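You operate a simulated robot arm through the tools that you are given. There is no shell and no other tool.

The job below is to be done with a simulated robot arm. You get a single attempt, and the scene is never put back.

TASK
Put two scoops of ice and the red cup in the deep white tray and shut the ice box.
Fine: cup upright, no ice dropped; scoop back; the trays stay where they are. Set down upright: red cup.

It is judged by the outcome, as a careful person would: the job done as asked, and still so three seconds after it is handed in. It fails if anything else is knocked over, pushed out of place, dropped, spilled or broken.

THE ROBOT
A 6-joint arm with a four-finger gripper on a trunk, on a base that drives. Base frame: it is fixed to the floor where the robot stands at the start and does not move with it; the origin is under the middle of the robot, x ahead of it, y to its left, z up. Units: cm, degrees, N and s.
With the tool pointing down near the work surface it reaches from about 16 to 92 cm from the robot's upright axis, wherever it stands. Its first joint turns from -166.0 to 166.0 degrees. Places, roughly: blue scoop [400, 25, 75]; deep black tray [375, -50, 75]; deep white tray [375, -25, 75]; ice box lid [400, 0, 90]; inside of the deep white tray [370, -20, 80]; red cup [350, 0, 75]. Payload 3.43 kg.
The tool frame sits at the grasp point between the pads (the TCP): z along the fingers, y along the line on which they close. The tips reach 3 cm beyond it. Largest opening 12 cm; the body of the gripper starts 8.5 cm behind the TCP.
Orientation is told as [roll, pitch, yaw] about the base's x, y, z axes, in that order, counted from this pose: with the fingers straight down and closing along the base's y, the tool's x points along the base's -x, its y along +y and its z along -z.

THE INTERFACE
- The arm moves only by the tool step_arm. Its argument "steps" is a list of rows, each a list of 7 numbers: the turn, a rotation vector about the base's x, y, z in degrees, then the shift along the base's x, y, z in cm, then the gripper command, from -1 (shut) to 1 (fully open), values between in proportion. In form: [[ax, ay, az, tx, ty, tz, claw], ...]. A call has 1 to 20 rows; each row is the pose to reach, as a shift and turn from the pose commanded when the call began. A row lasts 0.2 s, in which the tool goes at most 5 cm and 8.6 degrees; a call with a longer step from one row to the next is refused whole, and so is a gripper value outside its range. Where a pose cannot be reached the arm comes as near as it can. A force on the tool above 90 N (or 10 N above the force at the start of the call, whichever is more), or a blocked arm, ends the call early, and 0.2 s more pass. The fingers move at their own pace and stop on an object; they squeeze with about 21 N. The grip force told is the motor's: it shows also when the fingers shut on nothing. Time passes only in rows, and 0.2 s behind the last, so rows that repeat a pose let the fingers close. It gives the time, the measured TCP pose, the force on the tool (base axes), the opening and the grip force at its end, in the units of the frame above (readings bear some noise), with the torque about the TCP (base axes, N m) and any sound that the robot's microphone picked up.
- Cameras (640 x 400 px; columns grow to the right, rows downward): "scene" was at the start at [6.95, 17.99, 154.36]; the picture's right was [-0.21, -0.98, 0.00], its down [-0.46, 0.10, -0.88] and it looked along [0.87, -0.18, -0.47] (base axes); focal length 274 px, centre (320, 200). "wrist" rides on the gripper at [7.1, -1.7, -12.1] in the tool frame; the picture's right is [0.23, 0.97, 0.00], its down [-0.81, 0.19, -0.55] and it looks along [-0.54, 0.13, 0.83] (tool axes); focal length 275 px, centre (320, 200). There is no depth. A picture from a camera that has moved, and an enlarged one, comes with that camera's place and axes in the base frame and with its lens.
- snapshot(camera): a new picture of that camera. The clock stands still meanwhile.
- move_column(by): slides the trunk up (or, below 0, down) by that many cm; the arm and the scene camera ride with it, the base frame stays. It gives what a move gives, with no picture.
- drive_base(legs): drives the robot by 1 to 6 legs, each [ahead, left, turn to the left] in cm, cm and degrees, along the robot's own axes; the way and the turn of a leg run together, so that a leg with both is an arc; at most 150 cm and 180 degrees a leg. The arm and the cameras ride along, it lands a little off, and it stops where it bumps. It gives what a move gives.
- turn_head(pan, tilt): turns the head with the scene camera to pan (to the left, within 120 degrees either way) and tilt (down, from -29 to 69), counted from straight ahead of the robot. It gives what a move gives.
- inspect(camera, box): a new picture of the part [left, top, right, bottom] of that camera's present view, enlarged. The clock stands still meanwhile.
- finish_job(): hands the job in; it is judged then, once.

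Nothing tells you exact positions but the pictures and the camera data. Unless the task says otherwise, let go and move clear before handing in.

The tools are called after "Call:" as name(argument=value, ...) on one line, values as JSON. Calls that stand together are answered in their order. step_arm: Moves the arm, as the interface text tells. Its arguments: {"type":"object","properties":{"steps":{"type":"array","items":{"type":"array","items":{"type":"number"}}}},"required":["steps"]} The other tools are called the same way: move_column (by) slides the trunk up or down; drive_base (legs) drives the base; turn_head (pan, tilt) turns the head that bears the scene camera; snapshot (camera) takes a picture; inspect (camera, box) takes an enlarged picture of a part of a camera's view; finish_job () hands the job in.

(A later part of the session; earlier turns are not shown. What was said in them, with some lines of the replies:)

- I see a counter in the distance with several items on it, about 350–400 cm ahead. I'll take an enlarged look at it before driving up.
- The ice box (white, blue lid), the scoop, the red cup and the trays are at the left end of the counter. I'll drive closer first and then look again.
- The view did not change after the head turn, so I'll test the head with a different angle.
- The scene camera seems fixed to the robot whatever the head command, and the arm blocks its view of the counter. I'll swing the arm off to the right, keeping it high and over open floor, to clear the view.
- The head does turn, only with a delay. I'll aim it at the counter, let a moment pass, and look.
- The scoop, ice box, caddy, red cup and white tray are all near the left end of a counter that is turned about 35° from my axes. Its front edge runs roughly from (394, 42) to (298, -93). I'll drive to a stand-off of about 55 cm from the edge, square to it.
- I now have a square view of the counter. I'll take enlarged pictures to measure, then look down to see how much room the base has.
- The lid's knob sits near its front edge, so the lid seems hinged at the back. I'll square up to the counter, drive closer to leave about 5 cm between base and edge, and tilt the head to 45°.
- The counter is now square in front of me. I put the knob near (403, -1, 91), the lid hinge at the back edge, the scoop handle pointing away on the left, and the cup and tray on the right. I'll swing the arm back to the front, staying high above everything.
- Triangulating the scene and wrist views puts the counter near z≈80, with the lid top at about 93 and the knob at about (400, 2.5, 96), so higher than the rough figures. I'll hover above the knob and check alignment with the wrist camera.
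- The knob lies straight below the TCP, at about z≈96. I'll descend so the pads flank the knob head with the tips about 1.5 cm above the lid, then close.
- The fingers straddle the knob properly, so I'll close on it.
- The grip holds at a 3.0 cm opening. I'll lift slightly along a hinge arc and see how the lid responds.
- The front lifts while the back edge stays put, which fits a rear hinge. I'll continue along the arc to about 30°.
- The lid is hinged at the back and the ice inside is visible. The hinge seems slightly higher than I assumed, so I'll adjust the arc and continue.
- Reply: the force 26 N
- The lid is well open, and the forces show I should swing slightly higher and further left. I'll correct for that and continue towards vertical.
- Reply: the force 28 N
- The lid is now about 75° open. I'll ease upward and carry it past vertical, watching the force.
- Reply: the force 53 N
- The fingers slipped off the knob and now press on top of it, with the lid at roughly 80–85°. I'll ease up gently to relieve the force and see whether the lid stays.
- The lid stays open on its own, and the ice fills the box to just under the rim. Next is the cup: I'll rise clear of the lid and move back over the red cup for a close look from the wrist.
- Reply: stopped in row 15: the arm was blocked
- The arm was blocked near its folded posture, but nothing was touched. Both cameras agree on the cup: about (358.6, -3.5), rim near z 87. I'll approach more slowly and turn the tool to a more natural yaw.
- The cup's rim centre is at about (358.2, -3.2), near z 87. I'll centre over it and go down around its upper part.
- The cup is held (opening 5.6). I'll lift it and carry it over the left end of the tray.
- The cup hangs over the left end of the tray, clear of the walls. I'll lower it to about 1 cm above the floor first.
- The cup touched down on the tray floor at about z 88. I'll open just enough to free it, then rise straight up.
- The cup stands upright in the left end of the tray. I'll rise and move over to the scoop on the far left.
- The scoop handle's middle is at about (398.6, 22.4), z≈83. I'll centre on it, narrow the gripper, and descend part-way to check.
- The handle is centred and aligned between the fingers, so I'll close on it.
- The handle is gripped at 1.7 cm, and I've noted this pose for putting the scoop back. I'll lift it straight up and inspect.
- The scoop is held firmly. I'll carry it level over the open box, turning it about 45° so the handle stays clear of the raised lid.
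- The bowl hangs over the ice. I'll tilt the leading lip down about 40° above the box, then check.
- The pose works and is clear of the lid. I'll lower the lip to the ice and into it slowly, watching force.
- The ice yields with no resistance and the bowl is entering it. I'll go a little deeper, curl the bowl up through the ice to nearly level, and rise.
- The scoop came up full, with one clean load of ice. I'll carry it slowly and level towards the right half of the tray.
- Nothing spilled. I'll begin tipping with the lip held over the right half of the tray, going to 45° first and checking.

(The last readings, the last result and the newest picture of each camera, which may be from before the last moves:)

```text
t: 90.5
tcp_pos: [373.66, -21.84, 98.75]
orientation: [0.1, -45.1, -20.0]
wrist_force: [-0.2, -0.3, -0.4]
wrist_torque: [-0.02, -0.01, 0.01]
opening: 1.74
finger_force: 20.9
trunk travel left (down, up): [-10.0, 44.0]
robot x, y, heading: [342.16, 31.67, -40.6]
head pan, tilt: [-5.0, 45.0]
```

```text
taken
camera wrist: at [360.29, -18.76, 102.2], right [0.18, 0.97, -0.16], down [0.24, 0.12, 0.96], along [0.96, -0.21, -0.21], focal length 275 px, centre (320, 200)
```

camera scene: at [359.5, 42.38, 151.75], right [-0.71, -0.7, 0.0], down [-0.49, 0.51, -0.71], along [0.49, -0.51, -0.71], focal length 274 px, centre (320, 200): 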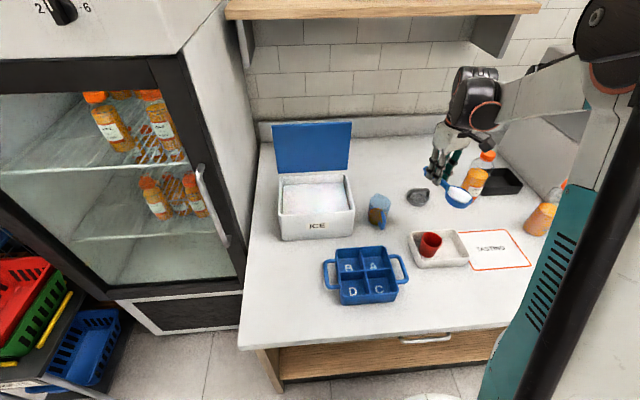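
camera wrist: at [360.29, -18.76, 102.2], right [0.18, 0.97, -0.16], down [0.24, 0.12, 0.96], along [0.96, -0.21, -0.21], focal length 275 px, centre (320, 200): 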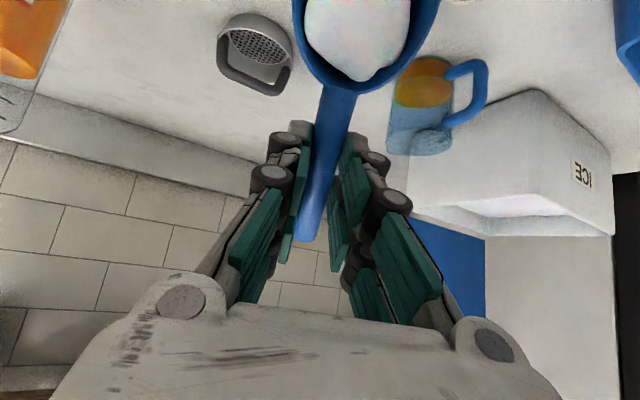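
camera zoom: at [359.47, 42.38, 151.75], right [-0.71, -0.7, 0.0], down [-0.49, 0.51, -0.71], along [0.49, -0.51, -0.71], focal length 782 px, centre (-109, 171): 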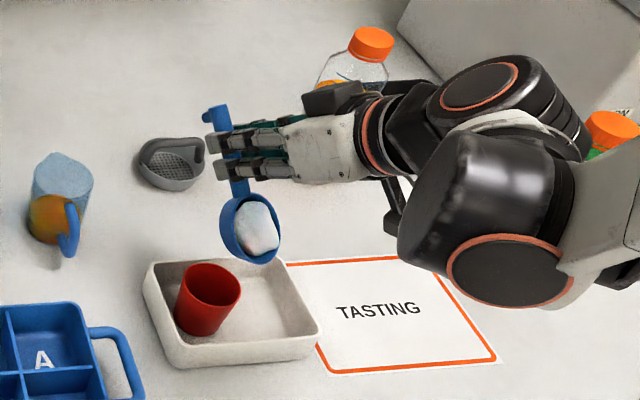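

The ice is still sitting in the bowl at 45°. I'll keep tipping to about 75° with the lip held just above the tray.

Call:
step_arm(steps=[[-2.4, -6.6, 0, -1.06, 0.44, -0.65, -1], [-5.1, -14.1, 0, -2.46, 0.89, 0.15, -1], [-7.9, -21.6, 0, -3.86, 1.44, 0.65, -1], [-10.3, -28.2, 0, -5.06, 1.84, 1.05, -1], [-10.3, -28.2, 0, -5.06, 1.84, 1.05, -1]])

Call:
inspect(camera="scene", box=[390, 140, 550, 280])

Call:
snapshot(camera="wrist")

```text
t: 91.7
tcp_pos: [368.6, -21.21, 101.36]
orientation: [0.0, -75.0, -19.9]
wrist_force: [-0.1, -0.7, -0.4]
wrist_torque: [-0.01, -0.01, 0.02]
opening: 1.68
finger_force: 20.8
out of reach, approached as far as the arm can: row 4, 5
trunk travel left (down, up): [-10.0, 44.0]
robot x, y, heading: [342.46, 31.89, -40.6]
head pan, tilt: [-5.0, 45.0]
```

```text
2.86 times, centred on (470, 210) of scene
camera zoom: at [359.46, 42.39, 151.75], right [-0.71, -0.7, 0.0], down [-0.49, 0.51, -0.71], along [0.49, -0.51, -0.71], focal length 782 px, centre (-109, 171)
```

zoom: 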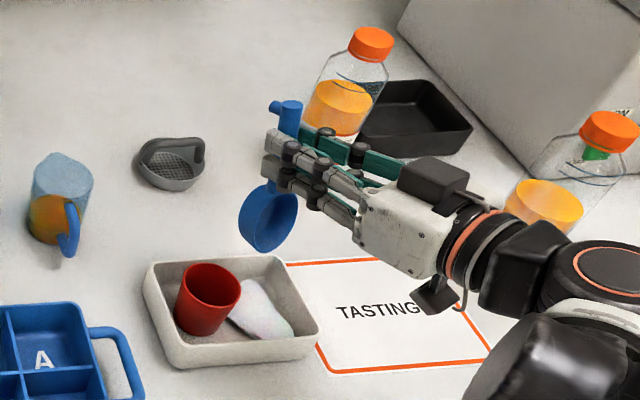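

```text
taken
camera wrist: at [355.33, -18.21, 97.59], right [0.28, 0.94, -0.22], down [-0.24, 0.29, 0.93], along [0.93, -0.2, 0.3], focal length 275 px, centre (320, 200)
```

wrist: 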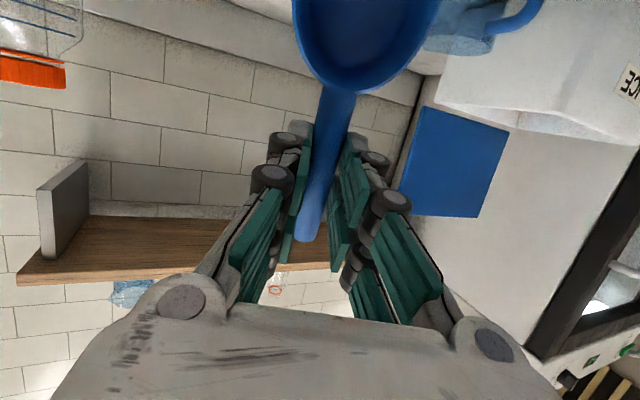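

The ice dropped cleanly into the tray, to the right of the cup, and nothing spilled. I'll level the scoop while backing off, then return over the ice box for the second scoop.

Call:
step_arm(steps=[[0, 0, 0, 0.3, -0.1, 1.5, -1], [2.6, 7, 0, 1.2, -0.3, 2.5, -1], [5.1, 14.1, 0, 2.2, -0.5, 3, -1], [7.7, 21.2, 0, 3.2, -0.8, 3.5, -1], [10.3, 28.2, 0, 4.2, -1.0, 4, -1], [12.8, 35.2, 0, 5.2, -1.2, 4, -1], [15.4, 42.3, 0, 6.2, -1.5, 4, -1], [18, 49.4, 0, 7.2, -1.7, 4, -1], [20.5, 56.4, 0, 8, -1.9, 4, -1], [23.1, 63.5, 0, 8.8, -2.1, 4.5, -1], [25.6, 70.5, 0, 8.8, -2.1, 5, -1], [25.6, 70.5, 0, 8.8, -2.1, 5, -1]])

Call:
inspect(camera="scene", box=[390, 180, 490, 280])

```text
t: 94.3
tcp_pos: [377.6, -23.28, 106.23]
orientation: [-0.2, 0.1, -19.9]
wrist_force: [-0.1, -0.8, -0.9]
wrist_torque: [-0.01, -0.02, -0.02]
opening: 1.69
finger_force: 21.4
trunk travel left (down, up): [-10.0, 44.0]
robot x, y, heading: [341.93, 31.54, -40.7]
head pan, tilt: [-5.0, 45.0]
```

```text
4.00 times, centred on (440, 230) of scene
camera zoom: at [359.52, 42.38, 151.75], right [-0.71, -0.7, 0.0], down [-0.49, 0.51, -0.71], along [0.49, -0.51, -0.71], focal length 1095 px, centre (-160, 80)
```

zoom: 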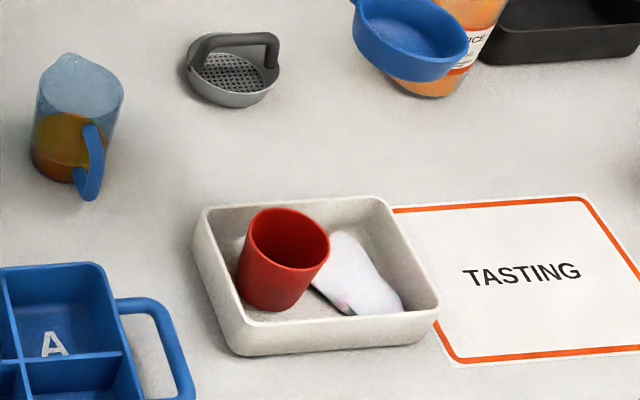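

The first load lies flat beside the cup, inside the walls. I'm going back over the ice box for the second scoop.

Call:
step_arm(steps=[[0, 0, 2, 2, 1.5, 1, -1], [0, 0, 5, 5.6, 4.2, 2, -1], [0, 0, 8, 9.2, 6.9, 2, -1], [0, 0, 11, 12.8, 9.5, 2, -1], [0, 0, 14, 16.4, 12.2, 2, -1], [0, 0, 17, 20, 14.9, 2, -1], [0, 0, 20, 23.6, 17.6, 2, -1], [0, 0, 22.5, 27.2, 20.3, 2, -1], [0, 0, 24.5, 30.5, 22.7, 2, -1], [0, 0, 25, 32, 23.8, 2, -1], [0, 0, 25, 32, 23.8, 2, -1]])

Call:
step_arm(steps=[[0.6, -7, 0, 0, 0, 0, -1], [1.2, -14, 0, 0, 0, 0, -1], [1.8, -21, 0, 0, 0, 0, -1], [2.4, -28, 0, 0, 0, 0, -1], [3.0, -35, 0, 0, 0, 0, -1], [3.5, -40, 0, 0, 0, 0, -1], [3.5, -40, 0, 0, 0, -3, -1], [3.5, -40, 0, 0, 0, -5, -1], [3.5, -40, 0, 0, 0, -5, -1]])

Call:
inspect(camera="scene", box=[255, 100, 375, 250])

```text
t: 96.7
tcp_pos: [409.5, 0.5, 108.35]
orientation: [0.0, -0.1, 5.1]
wrist_force: [-0.3, -0.2, -0.7]
wrist_torque: [0.0, -0.02, 0.0]
opening: 1.7
finger_force: 21.2
trunk travel left (down, up): [-10.0, 44.0]
robot x, y, heading: [342.51, 31.88, -40.7]
head pan, tilt: [-5.0, 45.0]
```

```text
t: 98.7
tcp_pos: [409.54, 0.61, 103.41]
orientation: [-0.1, -40.2, 5.2]
wrist_force: [0.5, 0.5, 0.1]
wrist_torque: [-0.01, -0.02, -0.06]
opening: 1.67
finger_force: 21.1
trunk travel left (down, up): [-10.0, 44.0]
robot x, y, heading: [342.12, 31.93, -40.6]
head pan, tilt: [-5.0, 45.0]
```

```text
2.67 times, centred on (315, 175) of scene
camera zoom: at [359.51, 42.4, 151.75], right [-0.71, -0.7, 0.0], down [-0.49, 0.51, -0.71], along [0.49, -0.51, -0.71], focal length 730 px, centre (333, 267)
```

zoom: 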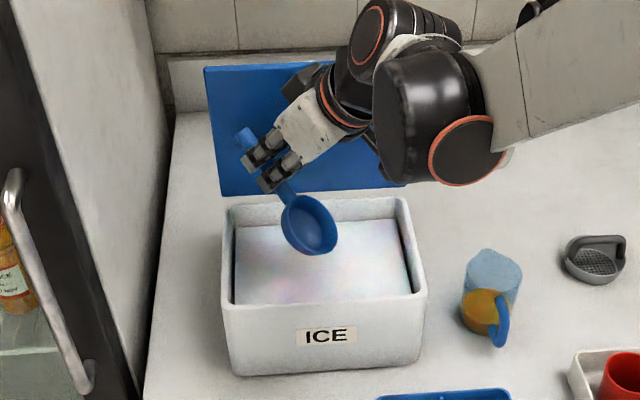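

Same starting pose as before, so I'll repeat the scooping motion.

Call:
step_arm(steps=[[0, 0, 0, 0, 0, -2, -1], [0, 0, 0, 0, 0, -4, -1], [0, 0, 0, 0, 0, -5.5, -1], [0, 0, 0, 0, 0, -7, -1], [0, 0, 0, 0, 0, -8.3, -1], [0, 0, 0, 0, 0, -8.3, -1], [-0.4, 5, 0, -0.3, 0, -8.5, -1], [-0.9, 10, 0, -0.6, 0, -8.7, -1], [-1.3, 15, 0, -0.8, 0, -8.7, -1], [-1.7, 20, 0, -0.8, 0, -8.6, -1], [-2.2, 25, 0, -0.8, 0, -8.3, -1], [-2.6, 30, 0, -0.8, 0, -7.3, -1], [-3.0, 35, 0, -0.8, 0, -5.3, -1], [-3.3, 38, 0, -0.8, 0, -3.3, -1], [-3.5, 40, 0, -0.8, 0, -1.3, -1], [-3.5, 40, 0, -0.8, 0, 0.7, -1], [-3.5, 40, 0, -0.8, 0, 2.7, -1], [-3.5, 40, 0, -0.8, 0, 2.7, -1]])

Call:
inspect(camera="scene", box=[255, 100, 375, 250])

Call:
snapshot(camera="wrist")

```text
t: 102.5
tcp_pos: [408.61, 0.6, 106.2]
orientation: [0.0, 0.0, 5.2]
wrist_force: [-0.1, -0.6, -0.8]
wrist_torque: [-0.02, -0.06, -0.01]
opening: 1.71
finger_force: 21.3
trunk travel left (down, up): [-10.0, 44.0]
robot x, y, heading: [342.22, 31.83, -40.5]
head pan, tilt: [-5.0, 45.0]
```

```text
2.67 times, centred on (315, 175) of scene
camera zoom: at [359.5, 42.41, 151.74], right [-0.71, -0.7, 0.0], down [-0.49, 0.51, -0.71], along [0.49, -0.51, -0.71], focal length 730 px, centre (333, 267)
```

zoom: 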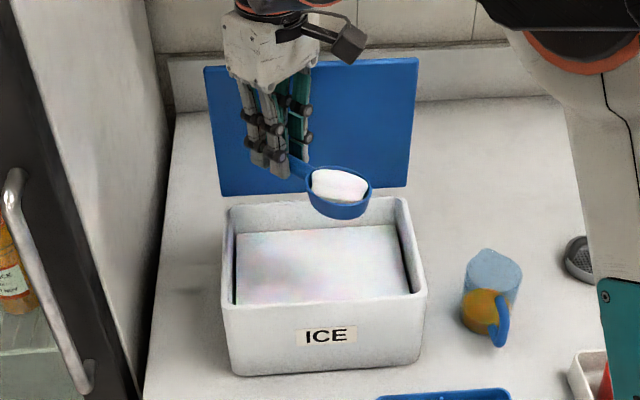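

```text
taken
camera wrist: at [401.69, -1.72, 118.23], right [-0.32, 0.95, 0.0], down [0.79, 0.26, 0.55], along [0.53, 0.17, -0.83], focal length 275 px, centre (320, 200)
```

wrist: 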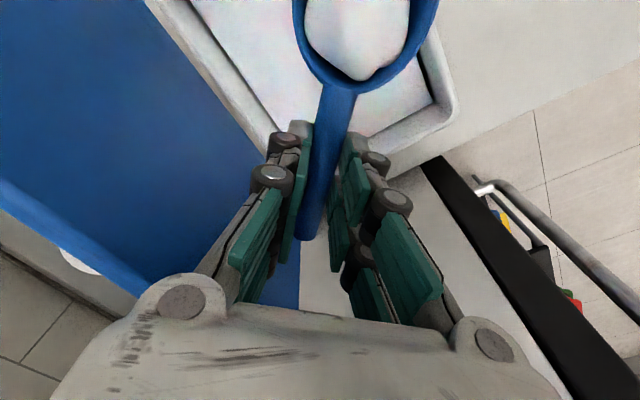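

The second scoop is also full. Before carrying it over, I'll take a close look at how the first load lies in the tray.

Call:
turn_head(pan=-10, tilt=50)

Call:
step_arm(steps=[[0, 0, 0, 0, 0, 0, -1], [0, 0, 0, 0, 0, 0, -1], [0, 0, 0, 0, 0, 0, -1], [0, 0, 0, 0, 0, 0, -1]])

Call:
snapshot(camera="scene")

```text
t: 103.1
tcp_pos: [408.62, 0.73, 106.08]
orientation: [0.0, -0.1, 5.1]
wrist_force: [-0.2, 0.4, -0.3]
wrist_torque: [0.03, -0.04, -0.03]
opening: 1.75
finger_force: 20.9
trunk travel left (down, up): [-10.0, 44.0]
robot x, y, heading: [342.26, 31.88, -40.7]
head pan, tilt: [-10.0, 50.0]
```

```text
t: 104.1
tcp_pos: [408.7, 0.52, 106.13]
orientation: [-0.1, 0.0, 5.1]
wrist_force: [-0.2, 0.1, -0.8]
wrist_torque: [0.03, -0.05, -0.02]
opening: 1.73
finger_force: 20.8
trunk travel left (down, up): [-10.0, 44.0]
robot x, y, heading: [342.25, 31.77, -40.6]
head pan, tilt: [-10.0, 50.0]
```

```text
taken
camera scene: at [358.71, 42.26, 151.05], right [-0.77, -0.63, 0.0], down [-0.49, 0.59, -0.64], along [0.41, -0.5, -0.77], focal length 274 px, centre (320, 200)
```

scene: 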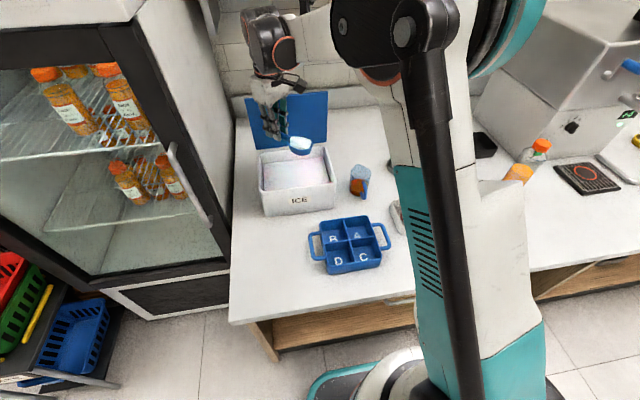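

Call:
step_arm(steps=[[0, 0, -0.6, -0.8, -0.6, 0, -1], [0, 0, -1.9, -2.3, -1.8, 0, -1], [0, 0, -3.5, -4.3, -3.4, 0, -1], [0, 0, -5.1, -6.3, -4.9, 0, -1], [0, 0, -6.7, -8.3, -6.5, 0, -1], [0, 0, -8.3, -10.3, -8.0, 0, -1], [0, 0, -10, -12.3, -9.6, 0, -1], [0, 0, -11.6, -14.3, -11.2, 0, -1], [0, 0, -13.2, -16.3, -12.7, 0, -1], [0, 0, -14.8, -18.3, -14.3, 0, -1], [0, 0, -16.4, -20.3, -15.8, 0, -1], [0, 0, -18, -22.3, -17.4, 0, -1], [0, 0, -19.7, -24.3, -19, 0, -1], [0, 0, -21.3, -26.3, -20.5, 0, -1], [0, 0, -22.9, -28.3, -22.1, 0, -1], [0, 0, -24.2, -29.8, -23.3, 0, -1], [0, 0, -25.1, -30.7, -24, 0, -1], [0, 0, -25.1, -30.7, -24, -1.5, -1], [0, 0, -25.1, -30.7, -24, -3, -1], [0, 0, -25.1, -30.7, -24, -3, -1]])

Call:
snapshot(camera="scene")

Call:
snapshot(camera="wrist")

```text
t: 108.3
tcp_pos: [378.05, -23.41, 103.16]
orientation: [0.0, 0.1, -20.1]
wrist_force: [0.0, -0.9, -1.9]
wrist_torque: [0.0, -0.01, 0.0]
opening: 1.74
finger_force: 21.1
trunk travel left (down, up): [-10.0, 44.0]
robot x, y, heading: [342.15, 31.82, -40.7]
head pan, tilt: [-10.0, 50.0]
```

```text
taken
camera scene: at [358.71, 42.24, 151.06], right [-0.77, -0.63, 0.0], down [-0.49, 0.59, -0.64], along [0.41, -0.5, -0.77], focal length 274 px, centre (320, 200)
```

scene: 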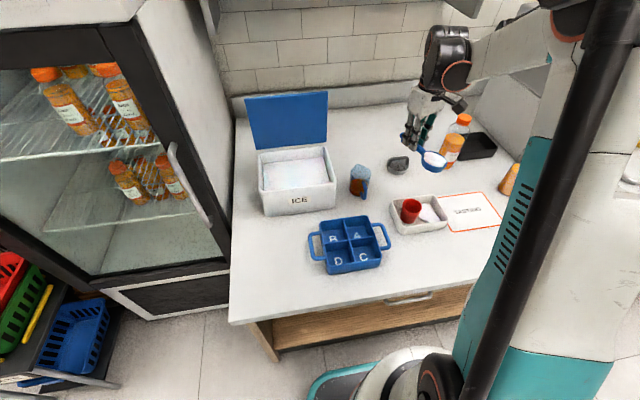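

```text
taken
camera wrist: at [370.73, -22.64, 115.18], right [0.12, 0.99, 0.0], down [0.83, -0.1, 0.55], along [0.55, -0.07, -0.83], focal length 275 px, centre (320, 200)
```

wrist: 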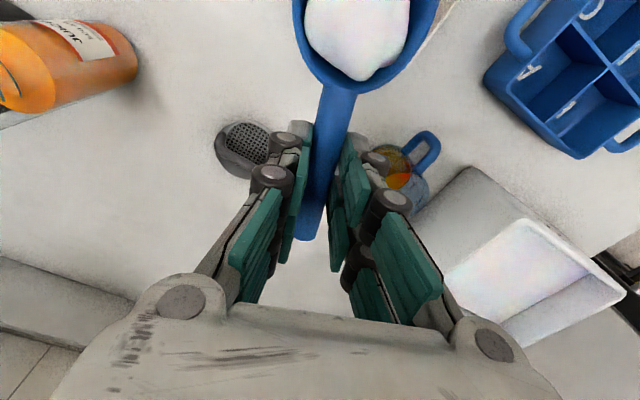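

Call:
inspect(camera="scene", box=[380, 185, 460, 240])

```text
7.27 times, centred on (420, 212) of scene
camera zoom: at [358.71, 42.24, 151.06], right [-0.77, -0.63, 0.0], down [-0.49, 0.59, -0.64], along [0.41, -0.5, -0.77], focal length 1991 px, centre (-407, 109)
```

zoom: 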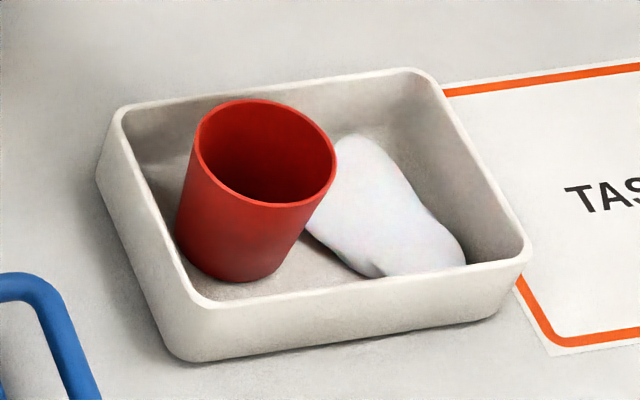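

The first load lies low on the right side of the floor. I'll pour the second slightly more to the left, so it settles between the cup and the first load. First I'll tilt to 45°.

Call:
step_arm(steps=[[-2.2, -6.0, 0, -0.5, 0.3, -0.6, -1], [-4.4, -12.1, 0, -1.0, 0.6, -1.2, -1], [-6.6, -18.1, 0, -1.5, 0.9, -1.8, -1], [-8.8, -24.2, 0, -2.1, 1.3, -2.4, -1], [-11, -30.2, 0, -2.7, 1.7, -3.0, -1], [-13.2, -36.3, 0, -3.2, 2.0, -3.7, -1], [-15.4, -42.3, 0, -3.75, 2.4, -4.3, -1], [-15.4, -42.3, 0, -3.75, 2.4, -4.3, -1]])

Call:
inspect(camera="scene", box=[370, 150, 480, 240])

```text
t: 110.1
tcp_pos: [374.25, -21.21, 98.66]
orientation: [0.0, -45.2, -20.2]
wrist_force: [0.3, -0.3, -0.6]
wrist_torque: [-0.02, 0.0, 0.02]
opening: 1.71
finger_force: 20.6
trunk travel left (down, up): [-10.0, 44.0]
robot x, y, heading: [342.06, 31.38, -40.4]
head pan, tilt: [-10.0, 50.0]
```

```text
4.44 times, centred on (425, 195) of scene
camera zoom: at [358.67, 42.24, 151.06], right [-0.77, -0.63, 0.0], down [-0.49, 0.59, -0.64], along [0.41, -0.5, -0.77], focal length 1217 px, centre (-147, 222)
```

zoom: 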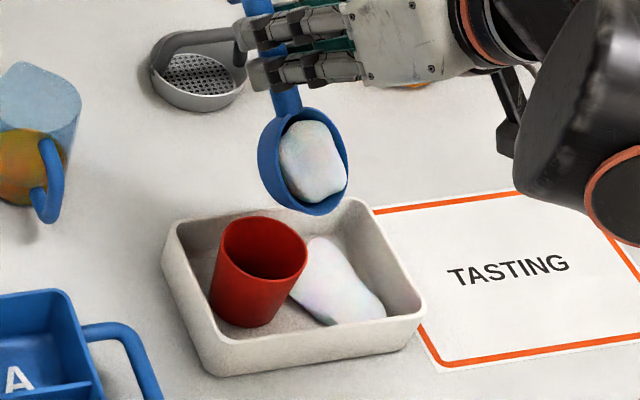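

Call:
step_arm(steps=[[-1.2, -3.3, 0, -0.45, 0.25, 0.25, -1], [-2.4, -6.6, 0, -0.95, 0.5, 0.5, -1], [-3.4, -9.4, 0, -1.45, 0.65, 0.75, -1], [-4.4, -12.2, 0, -1.95, 0.8, 1.0, -1], [-4.4, -12.2, 0, -1.95, 0.8, 1.0, -1]])

Call:
inspect(camera="scene", box=[370, 150, 480, 240])

```text
t: 111.3
tcp_pos: [372.21, -20.33, 99.74]
orientation: [0.2, -58.0, -20.1]
wrist_force: [-0.2, -0.3, -2.0]
wrist_torque: [0.03, 0.0, 0.0]
opening: 1.75
finger_force: 21.0
trunk travel left (down, up): [-10.0, 44.0]
robot x, y, heading: [342.35, 31.58, -40.4]
head pan, tilt: [-10.0, 50.0]
```

```text
4.44 times, centred on (425, 195) of scene
camera zoom: at [358.67, 42.25, 151.06], right [-0.77, -0.63, 0.0], down [-0.49, 0.59, -0.64], along [0.41, -0.5, -0.77], focal length 1217 px, centre (-147, 222)
```

zoom: 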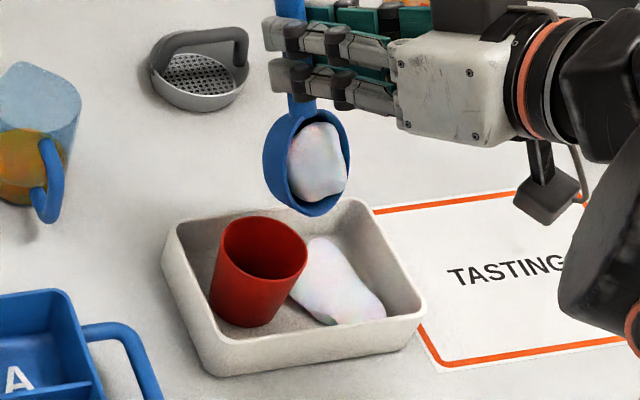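

Call:
step_arm(steps=[[0, 0, 0, 0, 0, -0.6, -1], [-0.9, -2.4, 0, -0.45, 0.15, -0.8, -1], [-1.7, -4.7, 0, -0.9, 0.3, -0.8, -1], [-1.7, -4.7, 0, -0.9, 0.3, -0.8, -1]])

Call:
inspect(camera="scene", box=[370, 150, 480, 240])

```text
t: 112.3
tcp_pos: [371.36, -20.04, 99.01]
orientation: [0.2, -63.2, -20.3]
wrist_force: [0.2, 0.5, -0.3]
wrist_torque: [0.0, 0.04, 0.02]
opening: 1.72
finger_force: 21.2
trunk travel left (down, up): [-10.0, 44.0]
robot x, y, heading: [342.45, 31.81, -40.6]
head pan, tilt: [-10.0, 50.0]
```

```text
4.44 times, centred on (425, 195) of scene
camera zoom: at [358.68, 42.25, 151.06], right [-0.77, -0.63, 0.0], down [-0.49, 0.59, -0.64], along [0.41, -0.5, -0.77], focal length 1217 px, centre (-147, 222)
```

zoom: 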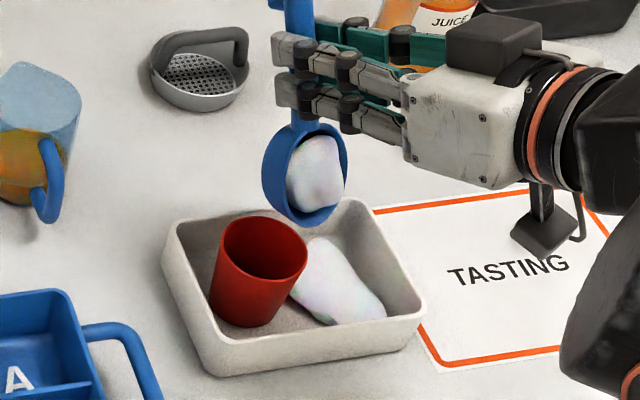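

The load still holds at 63°. I'll nudge slightly right, so it misses the cup rim, and tip a little more.

Call:
step_arm(steps=[[0, 0, 0, -0.5, -0.6, 0, -1], [-0.9, -2.4, 0, -1.0, -0.45, 0.2, -1], [-1.7, -4.7, 0, -1.4, -0.28, 0.34, -1], [-1.7, -4.7, 0, -1.4, -0.28, 0.34, -1]])

Call:
inspect(camera="scene", box=[370, 150, 480, 240])

```text
t: 113.3
tcp_pos: [370.01, -20.21, 99.3]
orientation: [0.1, -68.2, -20.3]
wrist_force: [-0.1, 0.1, -1.6]
wrist_torque: [0.01, -0.01, 0.04]
opening: 1.69
finger_force: 20.9
trunk travel left (down, up): [-10.0, 44.0]
robot x, y, heading: [342.2, 31.72, -40.9]
head pan, tilt: [-10.0, 50.0]
```

```text
4.44 times, centred on (425, 195) of scene
camera zoom: at [358.68, 42.24, 151.06], right [-0.77, -0.63, 0.0], down [-0.49, 0.59, -0.64], along [0.41, -0.5, -0.77], focal length 1217 px, centre (-147, 222)
```

zoom: 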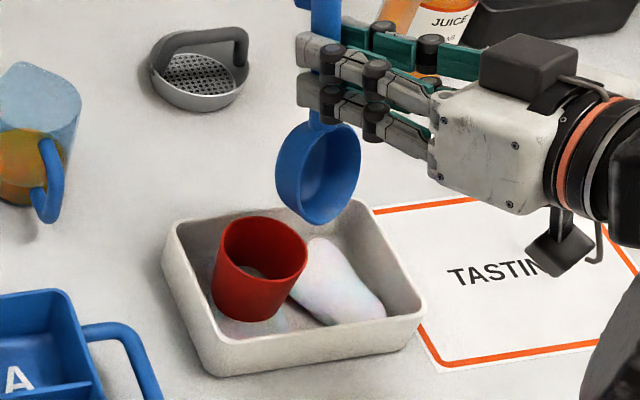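

Call:
inspect(camera="scene", box=[380, 185, 460, 240])

```text
7.27 times, centred on (420, 212) of scene
camera zoom: at [358.68, 42.24, 151.06], right [-0.77, -0.63, 0.0], down [-0.49, 0.59, -0.64], along [0.41, -0.5, -0.77], focal length 1991 px, centre (-407, 109)
```

zoom: 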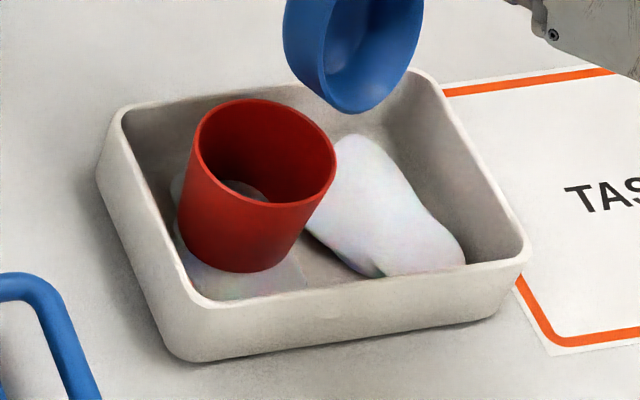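

Both loads are in the tray and the cup is still upright. I'll raise and level the empty scoop, then take it back to its place.

Call:
step_arm(steps=[[0, 0, 0, 0.2, -0.1, 1.5, -1], [2.4, 6.6, 0, 1.1, -0.4, 2.8, -1], [4.8, 13.2, 0, 2.0, -0.8, 3.8, -1], [7.2, 19.8, 0, 2.9, -1.2, 4.5, -1], [9.6, 26.4, 0, 3.8, -1.6, 5, -1], [12, 33, 0, 4.7, -2.0, 5.5, -1], [14.4, 39.6, 0, 5.6, -2.3, 6, -1], [16.8, 46.2, 0, 6.4, -2.6, 6.5, -1], [19.2, 52.8, 0, 7.0, -2.9, 7, -1], [21.4, 58.8, 0, 7.6, -3.1, 7.5, -1], [23.3, 64.1, 0, 7.6, -3.1, 8, -1], [23.3, 64.1, 0, 7.6, -3.1, 8, -1]])

Call:
snapshot(camera="wrist")

Call:
inspect(camera="scene", box=[380, 185, 460, 240])

```text
t: 115.9
tcp_pos: [377.66, -23.22, 107.37]
orientation: [-0.1, 0.3, -20.2]
wrist_force: [-0.4, -0.1, -0.4]
wrist_torque: [0.01, -0.02, 0.04]
opening: 1.7
finger_force: 20.7
trunk travel left (down, up): [-10.0, 44.0]
robot x, y, heading: [341.9, 31.83, -40.5]
head pan, tilt: [-10.0, 50.0]
```

```text
taken
camera wrist: at [370.41, -22.41, 119.39], right [0.12, 0.99, 0.0], down [0.83, -0.1, 0.55], along [0.55, -0.06, -0.84], focal length 275 px, centre (320, 200)
```

wrist: 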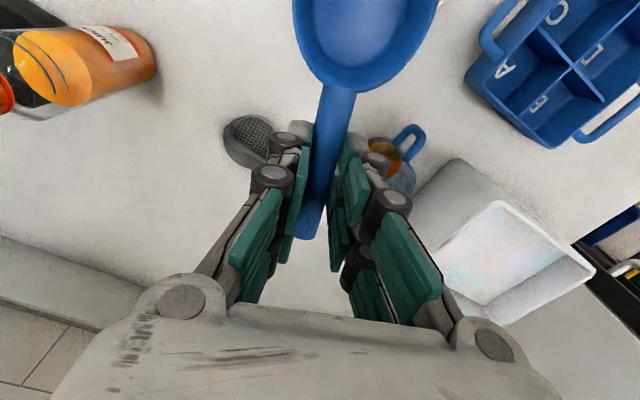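

```text
7.27 times, centred on (420, 212) of scene
camera zoom: at [358.71, 42.25, 151.05], right [-0.77, -0.63, 0.0], down [-0.49, 0.59, -0.64], along [0.41, -0.5, -0.77], focal length 1991 px, centre (-407, 109)
```

zoom: 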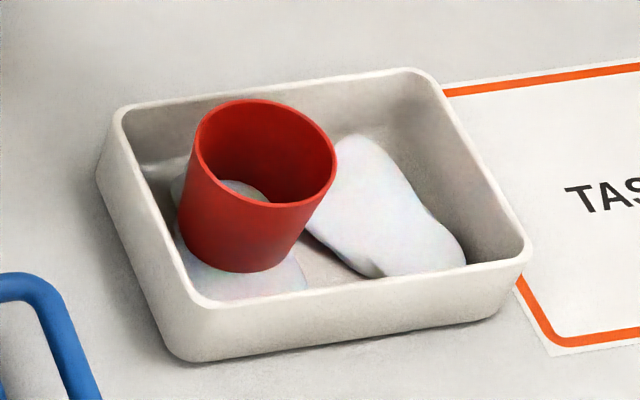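

Everything in the tray is settled. I'll carry the empty scoop back above its original spot.

Call:
step_arm(steps=[[0, 0, -1.5, 1.4, 3, 0, -1], [0, 0, -3, 3, 6.5, 0, -1], [0, 0, -4.6, 4.6, 10, 0, -1], [0, 0, -6.2, 6.2, 13.5, 0, -1], [0, 0, -7.8, 7.8, 17, 0, -1], [0, 0, -9.4, 9.4, 20.5, 0, -1], [0, 0, -11, 11, 24, 0, -1], [0, 0, -12.6, 12.6, 27.5, 0, -1], [0, 0, -14.2, 14.3, 31, 0, -1], [0, 0, -15.8, 16, 34.5, 0, -1], [0, 0, -17.2, 17.6, 38, 0, -1], [0, 0, -18.6, 19.2, 41.4, 0, -1], [0, 0, -19.8, 20.5, 44.3, 0, -1], [0, 0, -19.8, 21, 45.4, -3, -1], [0, 0, -19.8, 21, 45.4, -7, -1], [0, 0, -19.8, 21, 45.4, -11, -1], [0, 0, -19.8, 21, 45.4, -14, -1], [0, 0, -19.8, 21, 45.4, -14, -1]])

Call:
snapshot(camera="wrist")

Call:
snapshot(camera="scene")

```text
t: 119.7
tcp_pos: [398.4, 22.01, 93.38]
orientation: [-0.2, 0.2, -39.9]
wrist_force: [-0.4, -0.1, -1.1]
wrist_torque: [0.0, 0.01, 0.01]
opening: 1.75
finger_force: 21.3
trunk travel left (down, up): [-10.0, 44.0]
robot x, y, heading: [342.01, 31.64, -40.9]
head pan, tilt: [-10.0, 50.0]
```

```text
taken
camera wrist: at [391.93, 25.18, 105.39], right [0.45, 0.89, 0.0], down [0.75, -0.37, 0.55], along [0.49, -0.25, -0.84], focal length 275 px, centre (320, 200)
```

wrist: 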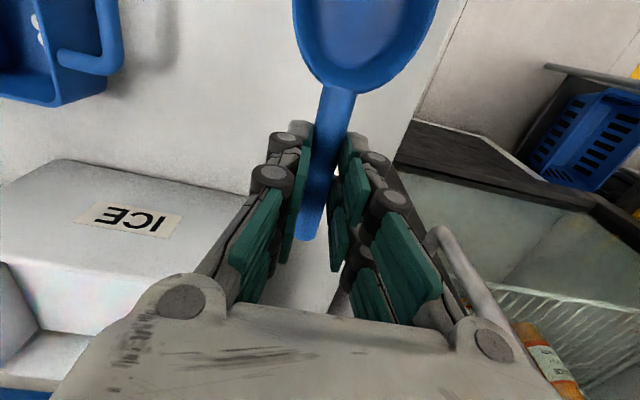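

```text
taken
camera scene: at [358.74, 42.27, 151.05], right [-0.77, -0.63, 0.0], down [-0.49, 0.59, -0.64], along [0.41, -0.5, -0.77], focal length 274 px, centre (320, 200)
```

scene: 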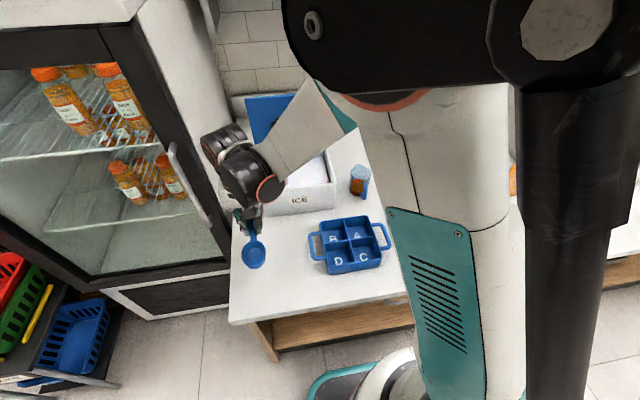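

I'm right above the scoop's spot. I'll lower to just above the counter, then ease down until contact.

Call:
step_arm(steps=[[0, 0, 0, 0.25, 0.15, -2.5, -1], [0, 0, 0, 0.25, 0.15, -5, -1], [0, 0, 0, 0.25, 0.15, -7, -1], [0, 0, 0, 0.25, 0.15, -8, -1], [0, 0, 0, 0.25, 0.15, -8, -1]])

Call:
step_arm(steps=[[0, 0, 0, 0, 0, -0.3, -1], [0, 0, 0, 0, 0, -0.3, -1]])

Call:
step_arm(steps=[[0, 0, 0, 0, 0, -0.2, -1], [0, 0, 0, 0, 0, -0.2, -1]])

```text
t: 120.9
tcp_pos: [398.72, 22.25, 85.24]
orientation: [0.1, 0.2, -39.8]
wrist_force: [0.3, -0.8, -0.9]
wrist_torque: [-0.01, -0.02, 0.03]
opening: 1.7
finger_force: 21.1
trunk travel left (down, up): [-10.0, 44.0]
robot x, y, heading: [342.19, 32.39, -40.6]
head pan, tilt: [-10.0, 50.0]
```

```text
t: 121.5
tcp_pos: [398.7, 22.26, 84.93]
orientation: [0.0, 0.2, -39.9]
wrist_force: [-0.1, -0.4, -0.8]
wrist_torque: [0.0, -0.01, 0.01]
opening: 1.71
finger_force: 20.9
trunk travel left (down, up): [-10.0, 44.0]
robot x, y, heading: [342.16, 32.05, -40.6]
head pan, tilt: [-10.0, 50.0]
```

```text
t: 122.1
tcp_pos: [398.66, 22.33, 84.85]
orientation: [0.0, 0.2, -39.9]
wrist_force: [0.9, -0.2, 8.2]
wrist_torque: [0.12, 0.26, -0.02]
opening: 1.69
finger_force: 20.8
trunk travel left (down, up): [-10.0, 44.0]
robot x, y, heading: [342.14, 31.71, -40.4]
head pan, tilt: [-10.0, 50.0]
```

The scoop touches the counter (8 N). I'll settle it a touch more, open to 6 cm, and rise straight up.

Call:
step_arm(steps=[[0, 0, 0, 0, 0, -0.1, -1], [0, 0, 0, 0, 0, -0.1, -0.6], [0, 0, 0, 0, 0, -0.1, -0.2], [0, 0, 0, 0, 0, -0.1, 0], [0, 0, 0, 0, 0, -0.1, 0]])

Call:
snapshot(camera="wrist")

Call:
step_arm(steps=[[0, 0, 0, 0, 0, 1.5, 0], [0, 0, 0, 0, 0, 4, 0], [0, 0, 0, 0, 0, 8, 0], [0, 0, 0, 0, 0, 13, 0], [0, 0, 0, 0, 0, 18, 0], [0, 0, 0, 0, 0, 22, 0], [0, 0, 0, 0, 0, 26, 0], [0, 0, 0, 0, 0, 30, 0], [0, 0, 0, 0, 0, 30, 0]])

Call:
snapshot(camera="scene")

Call:
snapshot(camera="wrist")

```text
t: 123.3
tcp_pos: [398.71, 22.12, 84.65]
orientation: [0.0, 0.2, -39.9]
wrist_force: [-0.6, 0.1, -0.5]
wrist_torque: [-0.02, -0.02, 0.0]
opening: 5.97
finger_force: 0.1
trunk travel left (down, up): [-10.0, 44.0]
robot x, y, heading: [342.21, 32.2, -40.9]
head pan, tilt: [-10.0, 50.0]
```

```text
taken
camera wrist: at [392.22, 25.5, 96.78], right [0.45, 0.89, 0.0], down [0.75, -0.37, 0.55], along [0.49, -0.25, -0.84], focal length 275 px, centre (320, 200)
```

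wrist: 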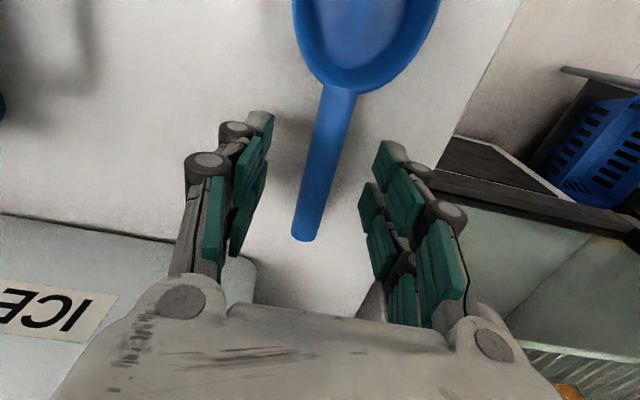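

```text
t: 125.3
tcp_pos: [398.85, 22.27, 114.48]
orientation: [0.0, 0.2, -39.8]
wrist_force: [-0.6, 0.6, -0.2]
wrist_torque: [-0.01, 0.02, 0.01]
opening: 6.04
finger_force: 0.1
trunk travel left (down, up): [-10.0, 44.0]
robot x, y, heading: [342.64, 31.79, -40.9]
head pan, tilt: [-10.0, 50.0]
```

```text
taken
camera scene: at [357.14, 40.67, 152.0], right [-0.91, -0.41, 0.0], down [-0.28, 0.63, -0.73], along [0.3, -0.67, -0.68], focal length 274 px, centre (320, 200)
```

scene: 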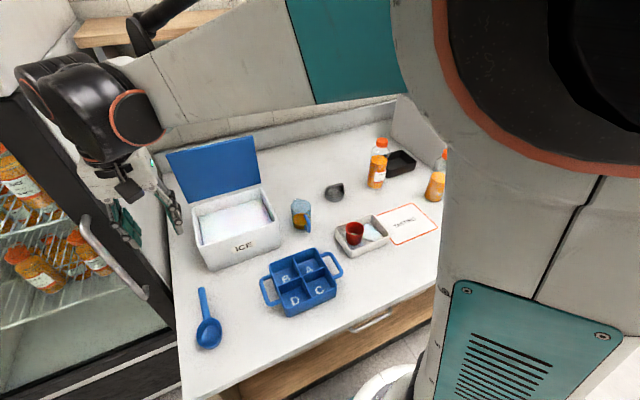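

```text
taken
camera wrist: at [392.29, 25.54, 126.58], right [0.45, 0.89, 0.0], down [0.75, -0.37, 0.55], along [0.49, -0.25, -0.83], focal length 275 px, centre (320, 200)
```

wrist: 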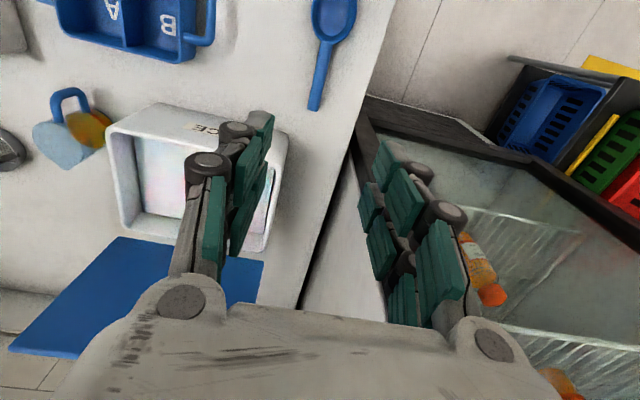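

The scoop is back where it was. To shut the box I'll go over and behind the raised lid, straddle the knob with the fingers, and push the lid gently forward and down.

Call:
step_arm(steps=[[0, 0, -0.5, 0, 0, 3.5, 0], [0, 0, -1, 0, 0, 7, 0], [0, 0, -1.5, 1.7, -3.6, 7, 0], [0, 0, -1.5, 3.4, -7.2, 7, 0], [0, 0, -1.5, 5.1, -10.7, 7, 0], [0, 0, -1.5, 6.8, -14.3, 7, 0], [0, 0, -1.5, 8.5, -17.8, 7, 0], [0, 0, -1.5, 10.2, -21.4, 7, 0], [0, 0, -1.5, 11.9, -24.9, 7, 0], [0, 0, -1.5, 13.6, -28.5, 7, 0], [0, 0, -1.5, 15.4, -32.1, 7, 0], [0, 0, -1.5, 15.4, -32.1, 7, 0]])

Call:
snapshot(camera="wrist")

Call:
snapshot(camera="scene")

```text
t: 127.9
tcp_pos: [414.34, -10.07, 121.7]
orientation: [0.0, 0.2, -41.4]
wrist_force: [0.4, -0.7, -0.3]
wrist_torque: [0.04, 0.0, -0.03]
opening: 6.01
finger_force: 0.1
trunk travel left (down, up): [-10.0, 44.0]
robot x, y, heading: [342.05, 31.72, -40.6]
head pan, tilt: [-10.0, 50.0]
```

```text
taken
camera wrist: at [407.85, -6.62, 133.68], right [0.47, 0.88, 0.0], down [0.74, -0.39, 0.55], along [0.49, -0.26, -0.84], focal length 275 px, centre (320, 200)
```

wrist: 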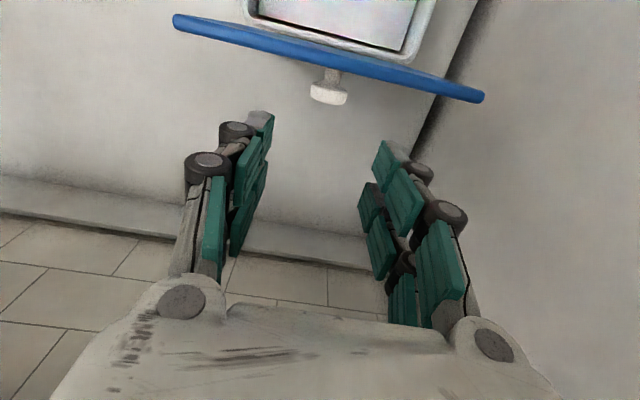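

```text
taken
camera scene: at [358.75, 42.22, 151.06], right [-0.77, -0.63, 0.0], down [-0.49, 0.59, -0.64], along [0.41, -0.5, -0.77], focal length 274 px, centre (320, 200)
```

scene: 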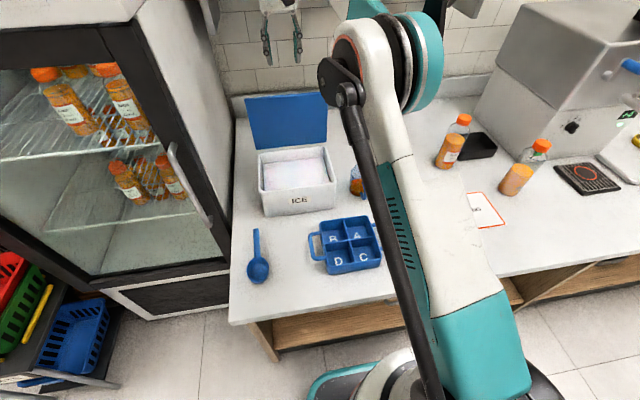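

The knob is centred between the fingers as seen from above. I'll lower behind the lid.

Call:
step_arm(steps=[[0, 0, 0, 0, 0, -3, 0], [0, 0, 0, 0, 0, -6, 0], [0, 0, 0, 0, 0, -9, 0], [0, 0, 0, 0, 0, -10.5, 0], [0, 0, 0, 0, 0, -10.5, 0]])

Call:
snapshot(camera="wrist")

```text
t: 129.1
tcp_pos: [414.11, -10.02, 111.15]
orientation: [-0.1, 0.2, -41.3]
wrist_force: [-0.6, -0.3, -0.1]
wrist_torque: [0.01, 0.02, -0.03]
opening: 5.99
finger_force: 0.1
trunk travel left (down, up): [-10.0, 44.0]
robot x, y, heading: [342.05, 32.37, -40.5]
head pan, tilt: [-10.0, 50.0]
```

```text
taken
camera wrist: at [407.69, -6.52, 123.23], right [0.47, 0.88, 0.0], down [0.74, -0.39, 0.55], along [0.49, -0.26, -0.84], focal length 275 px, centre (320, 200)
```

wrist: 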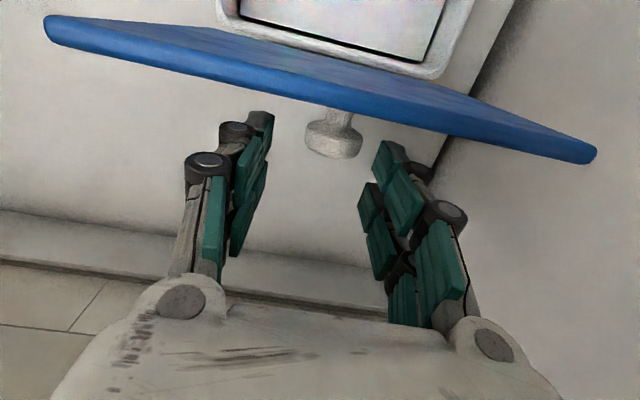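

Call:
step_arm(steps=[[0, 0, 0, 0.2, 0.35, 0, 0], [0, 0, 0, -0.7, 1.1, 0, 0], [0, 0, 0, -1.5, 1.8, -0.2, 0], [0, 0, 0, -2.3, 2.5, -0.4, 0], [0, 0, 0, -3.1, 3.2, -0.6, 0], [0, 0, 0, -3.8, 3.85, -0.9, 0], [0, 0, 0, -3.8, 3.85, -0.9, 0]])

Call:
snapshot(camera="wrist")

Call:
inspect(camera="scene", box=[220, 70, 350, 220])

```text
t: 130.7
tcp_pos: [410.44, -6.08, 110.28]
orientation: [0.0, 0.1, -41.3]
wrist_force: [-0.5, -0.1, 0.5]
wrist_torque: [-0.03, 0.01, 0.01]
opening: 6.02
finger_force: 0.1
trunk travel left (down, up): [-10.0, 44.0]
robot x, y, heading: [342.12, 31.87, -40.6]
head pan, tilt: [-10.0, 50.0]
```

```text
taken
camera wrist: at [404.0, -2.59, 122.38], right [0.47, 0.88, 0.0], down [0.74, -0.39, 0.55], along [0.49, -0.26, -0.84], focal length 275 px, centre (320, 200)
```

wrist: 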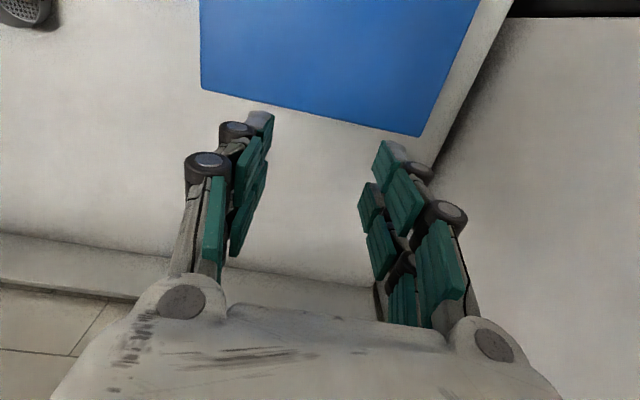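

```text
2.67 times, centred on (285, 145) of scene
camera zoom: at [358.7, 42.27, 151.05], right [-0.77, -0.63, 0.0], down [-0.49, 0.59, -0.64], along [0.41, -0.5, -0.77], focal length 730 px, centre (413, 347)
```

zoom: 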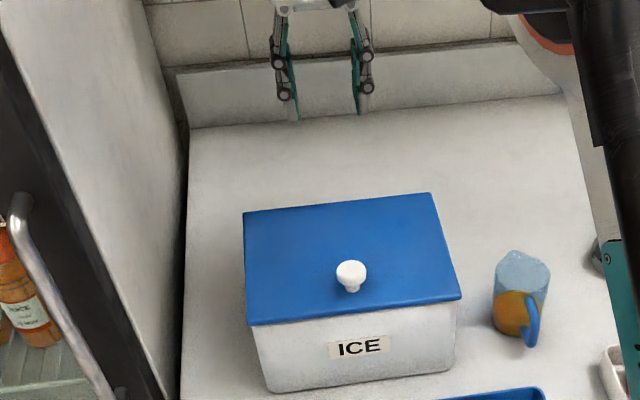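

The lid swung shut and looks flush. I'll raise the arm clear and check the whole scene.

Call:
step_arm(steps=[[0, 0, 0, 0, 0, 4, 0], [0, 0, 0, -2, 1, 8, 0], [0, 0, 0, -5, 3, 10, 0], [0, 0, 0, -8, 5, 10, 0], [0, 0, 0, -11, 7, 10, 0], [0, 0, 0, -14, 9, 10, 0], [0, 0, 0, -17, 10.5, 10, 0], [0, 0, 0, -20, 12, 10, 0], [0, 0, 0, -20, 12, 10, 0]])

Call:
turn_head(pan=-5, tilt=45)

Call:
step_arm(steps=[[0, 0, 0, 0, 0, 0, 0], [0, 0, 0, 0, 0, 0, 0], [0, 0, 0, 0, 0, 0, 0], [0, 0, 0, 0, 0, 0, 0], [0, 0, 0, 0, 0, 0, 0]])

Call:
snapshot(camera="scene")

Call:
snapshot(camera="wrist")

```text
t: 132.7
tcp_pos: [390.36, 6.12, 120.52]
orientation: [0.0, 0.3, -41.3]
wrist_force: [-0.9, 0.5, 0.8]
wrist_torque: [-0.02, -0.06, 0.03]
opening: 5.99
finger_force: 0.1
trunk travel left (down, up): [-10.0, 44.0]
robot x, y, heading: [342.29, 31.56, -40.7]
head pan, tilt: [-10.0, 50.0]
```

```text
t: 133.4
tcp_pos: [390.58, 5.99, 120.48]
orientation: [0.0, 0.1, -41.4]
wrist_force: [-0.7, -0.7, 0.1]
wrist_torque: [0.0, 0.02, -0.03]
opening: 6.01
finger_force: 0.1
trunk travel left (down, up): [-10.0, 44.0]
robot x, y, heading: [342.24, 31.83, -40.5]
head pan, tilt: [-5.0, 45.0]
```

```text
t: 134.6
tcp_pos: [390.45, 6.04, 120.4]
orientation: [0.0, 0.2, -41.4]
wrist_force: [-0.1, -0.2, -0.3]
wrist_torque: [0.0, 0.01, 0.02]
opening: 6.0
finger_force: 0.1
trunk travel left (down, up): [-10.0, 44.0]
robot x, y, heading: [342.41, 32.22, -40.5]
head pan, tilt: [-5.0, 45.0]
```

```text
taken
camera scene: at [356.49, 40.16, 152.47], right [-0.95, -0.32, 0.0], down [-0.2, 0.61, -0.77], along [0.24, -0.73, -0.64], focal length 274 px, centre (320, 200)
```

scene: 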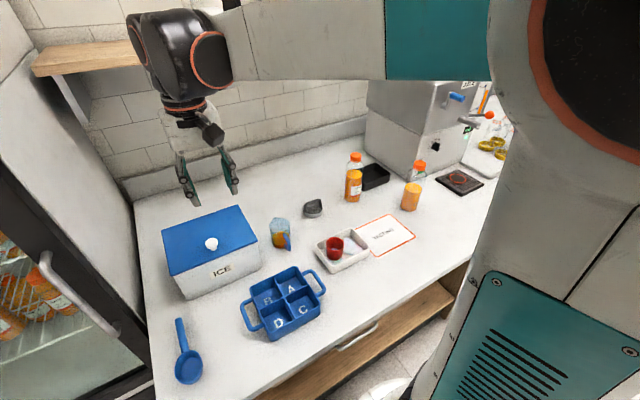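

```text
taken
camera wrist: at [383.97, 9.44, 132.52], right [0.47, 0.88, 0.0], down [0.74, -0.39, 0.55], along [0.49, -0.26, -0.84], focal length 275 px, centre (320, 200)
```

wrist: 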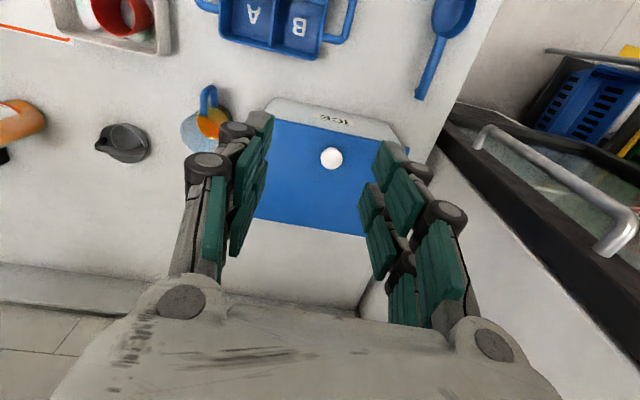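

Call:
inspect(camera="scene", box=[300, 220, 390, 285])

Call:
inspect(camera="scene", box=[150, 195, 290, 310])

```text
6.15 times, centred on (345, 252) of scene
camera zoom: at [356.49, 40.16, 152.47], right [-0.95, -0.32, 0.0], down [-0.2, 0.61, -0.77], along [0.24, -0.73, -0.64], focal length 1685 px, centre (166, -123)
```

zoom: 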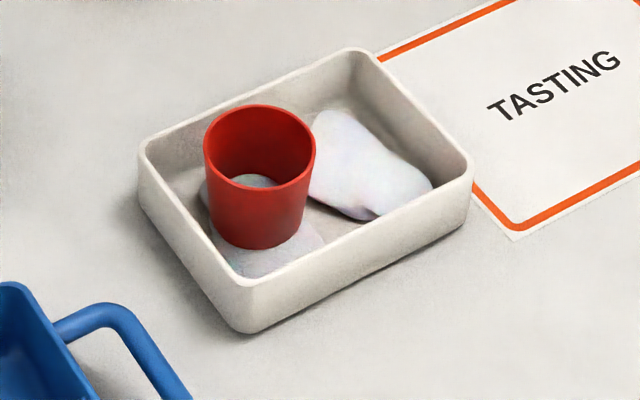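

```text
3.48 times, centred on (220, 252) of scene
camera zoom: at [356.49, 40.16, 152.47], right [-0.95, -0.32, 0.0], down [-0.2, 0.61, -0.77], along [0.24, -0.73, -0.64], focal length 952 px, centre (668, 17)
```

zoom: 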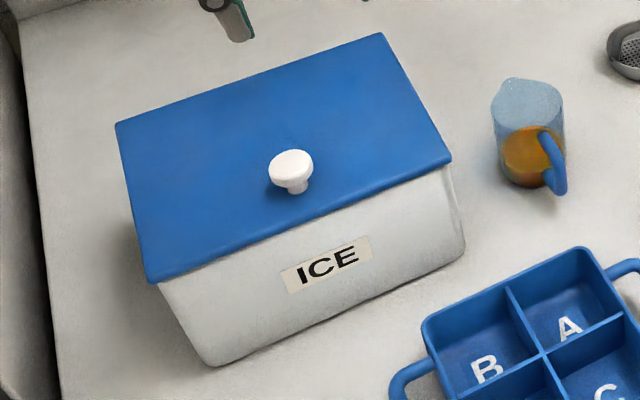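

The lid is flush. The cup stands upright in the tray with both loads of ice, the scoop is back, and everything else is where it was. The gripper is empty and clear, so I'm handing in.

Call:
finish_job()

```text
The job is handed in.
```

The job is handed in, and everything looked right in the last pictures before I did. No result has come back yet.

- **Ice:** I put two full scoops from the box into the deep white tray and saw none spill.
- **Red cup:** it stands upright at the left end of the white tray. The second scoop of ice settled around its base, and in the picture some ice shows inside the bottom of the cup.
- **Ice box:** the lid is shut and looks flush. While opening it, the gripper slipped off the knob. When I nudged the lid closed, it dropped the rest of the way by itself.
- **Scoop:** it is back on the counter in its original spot.
- **Everything else:** neither tray looks moved, and I saw nothing knocked over or dropped. The gripper is empty and clear of the counter.
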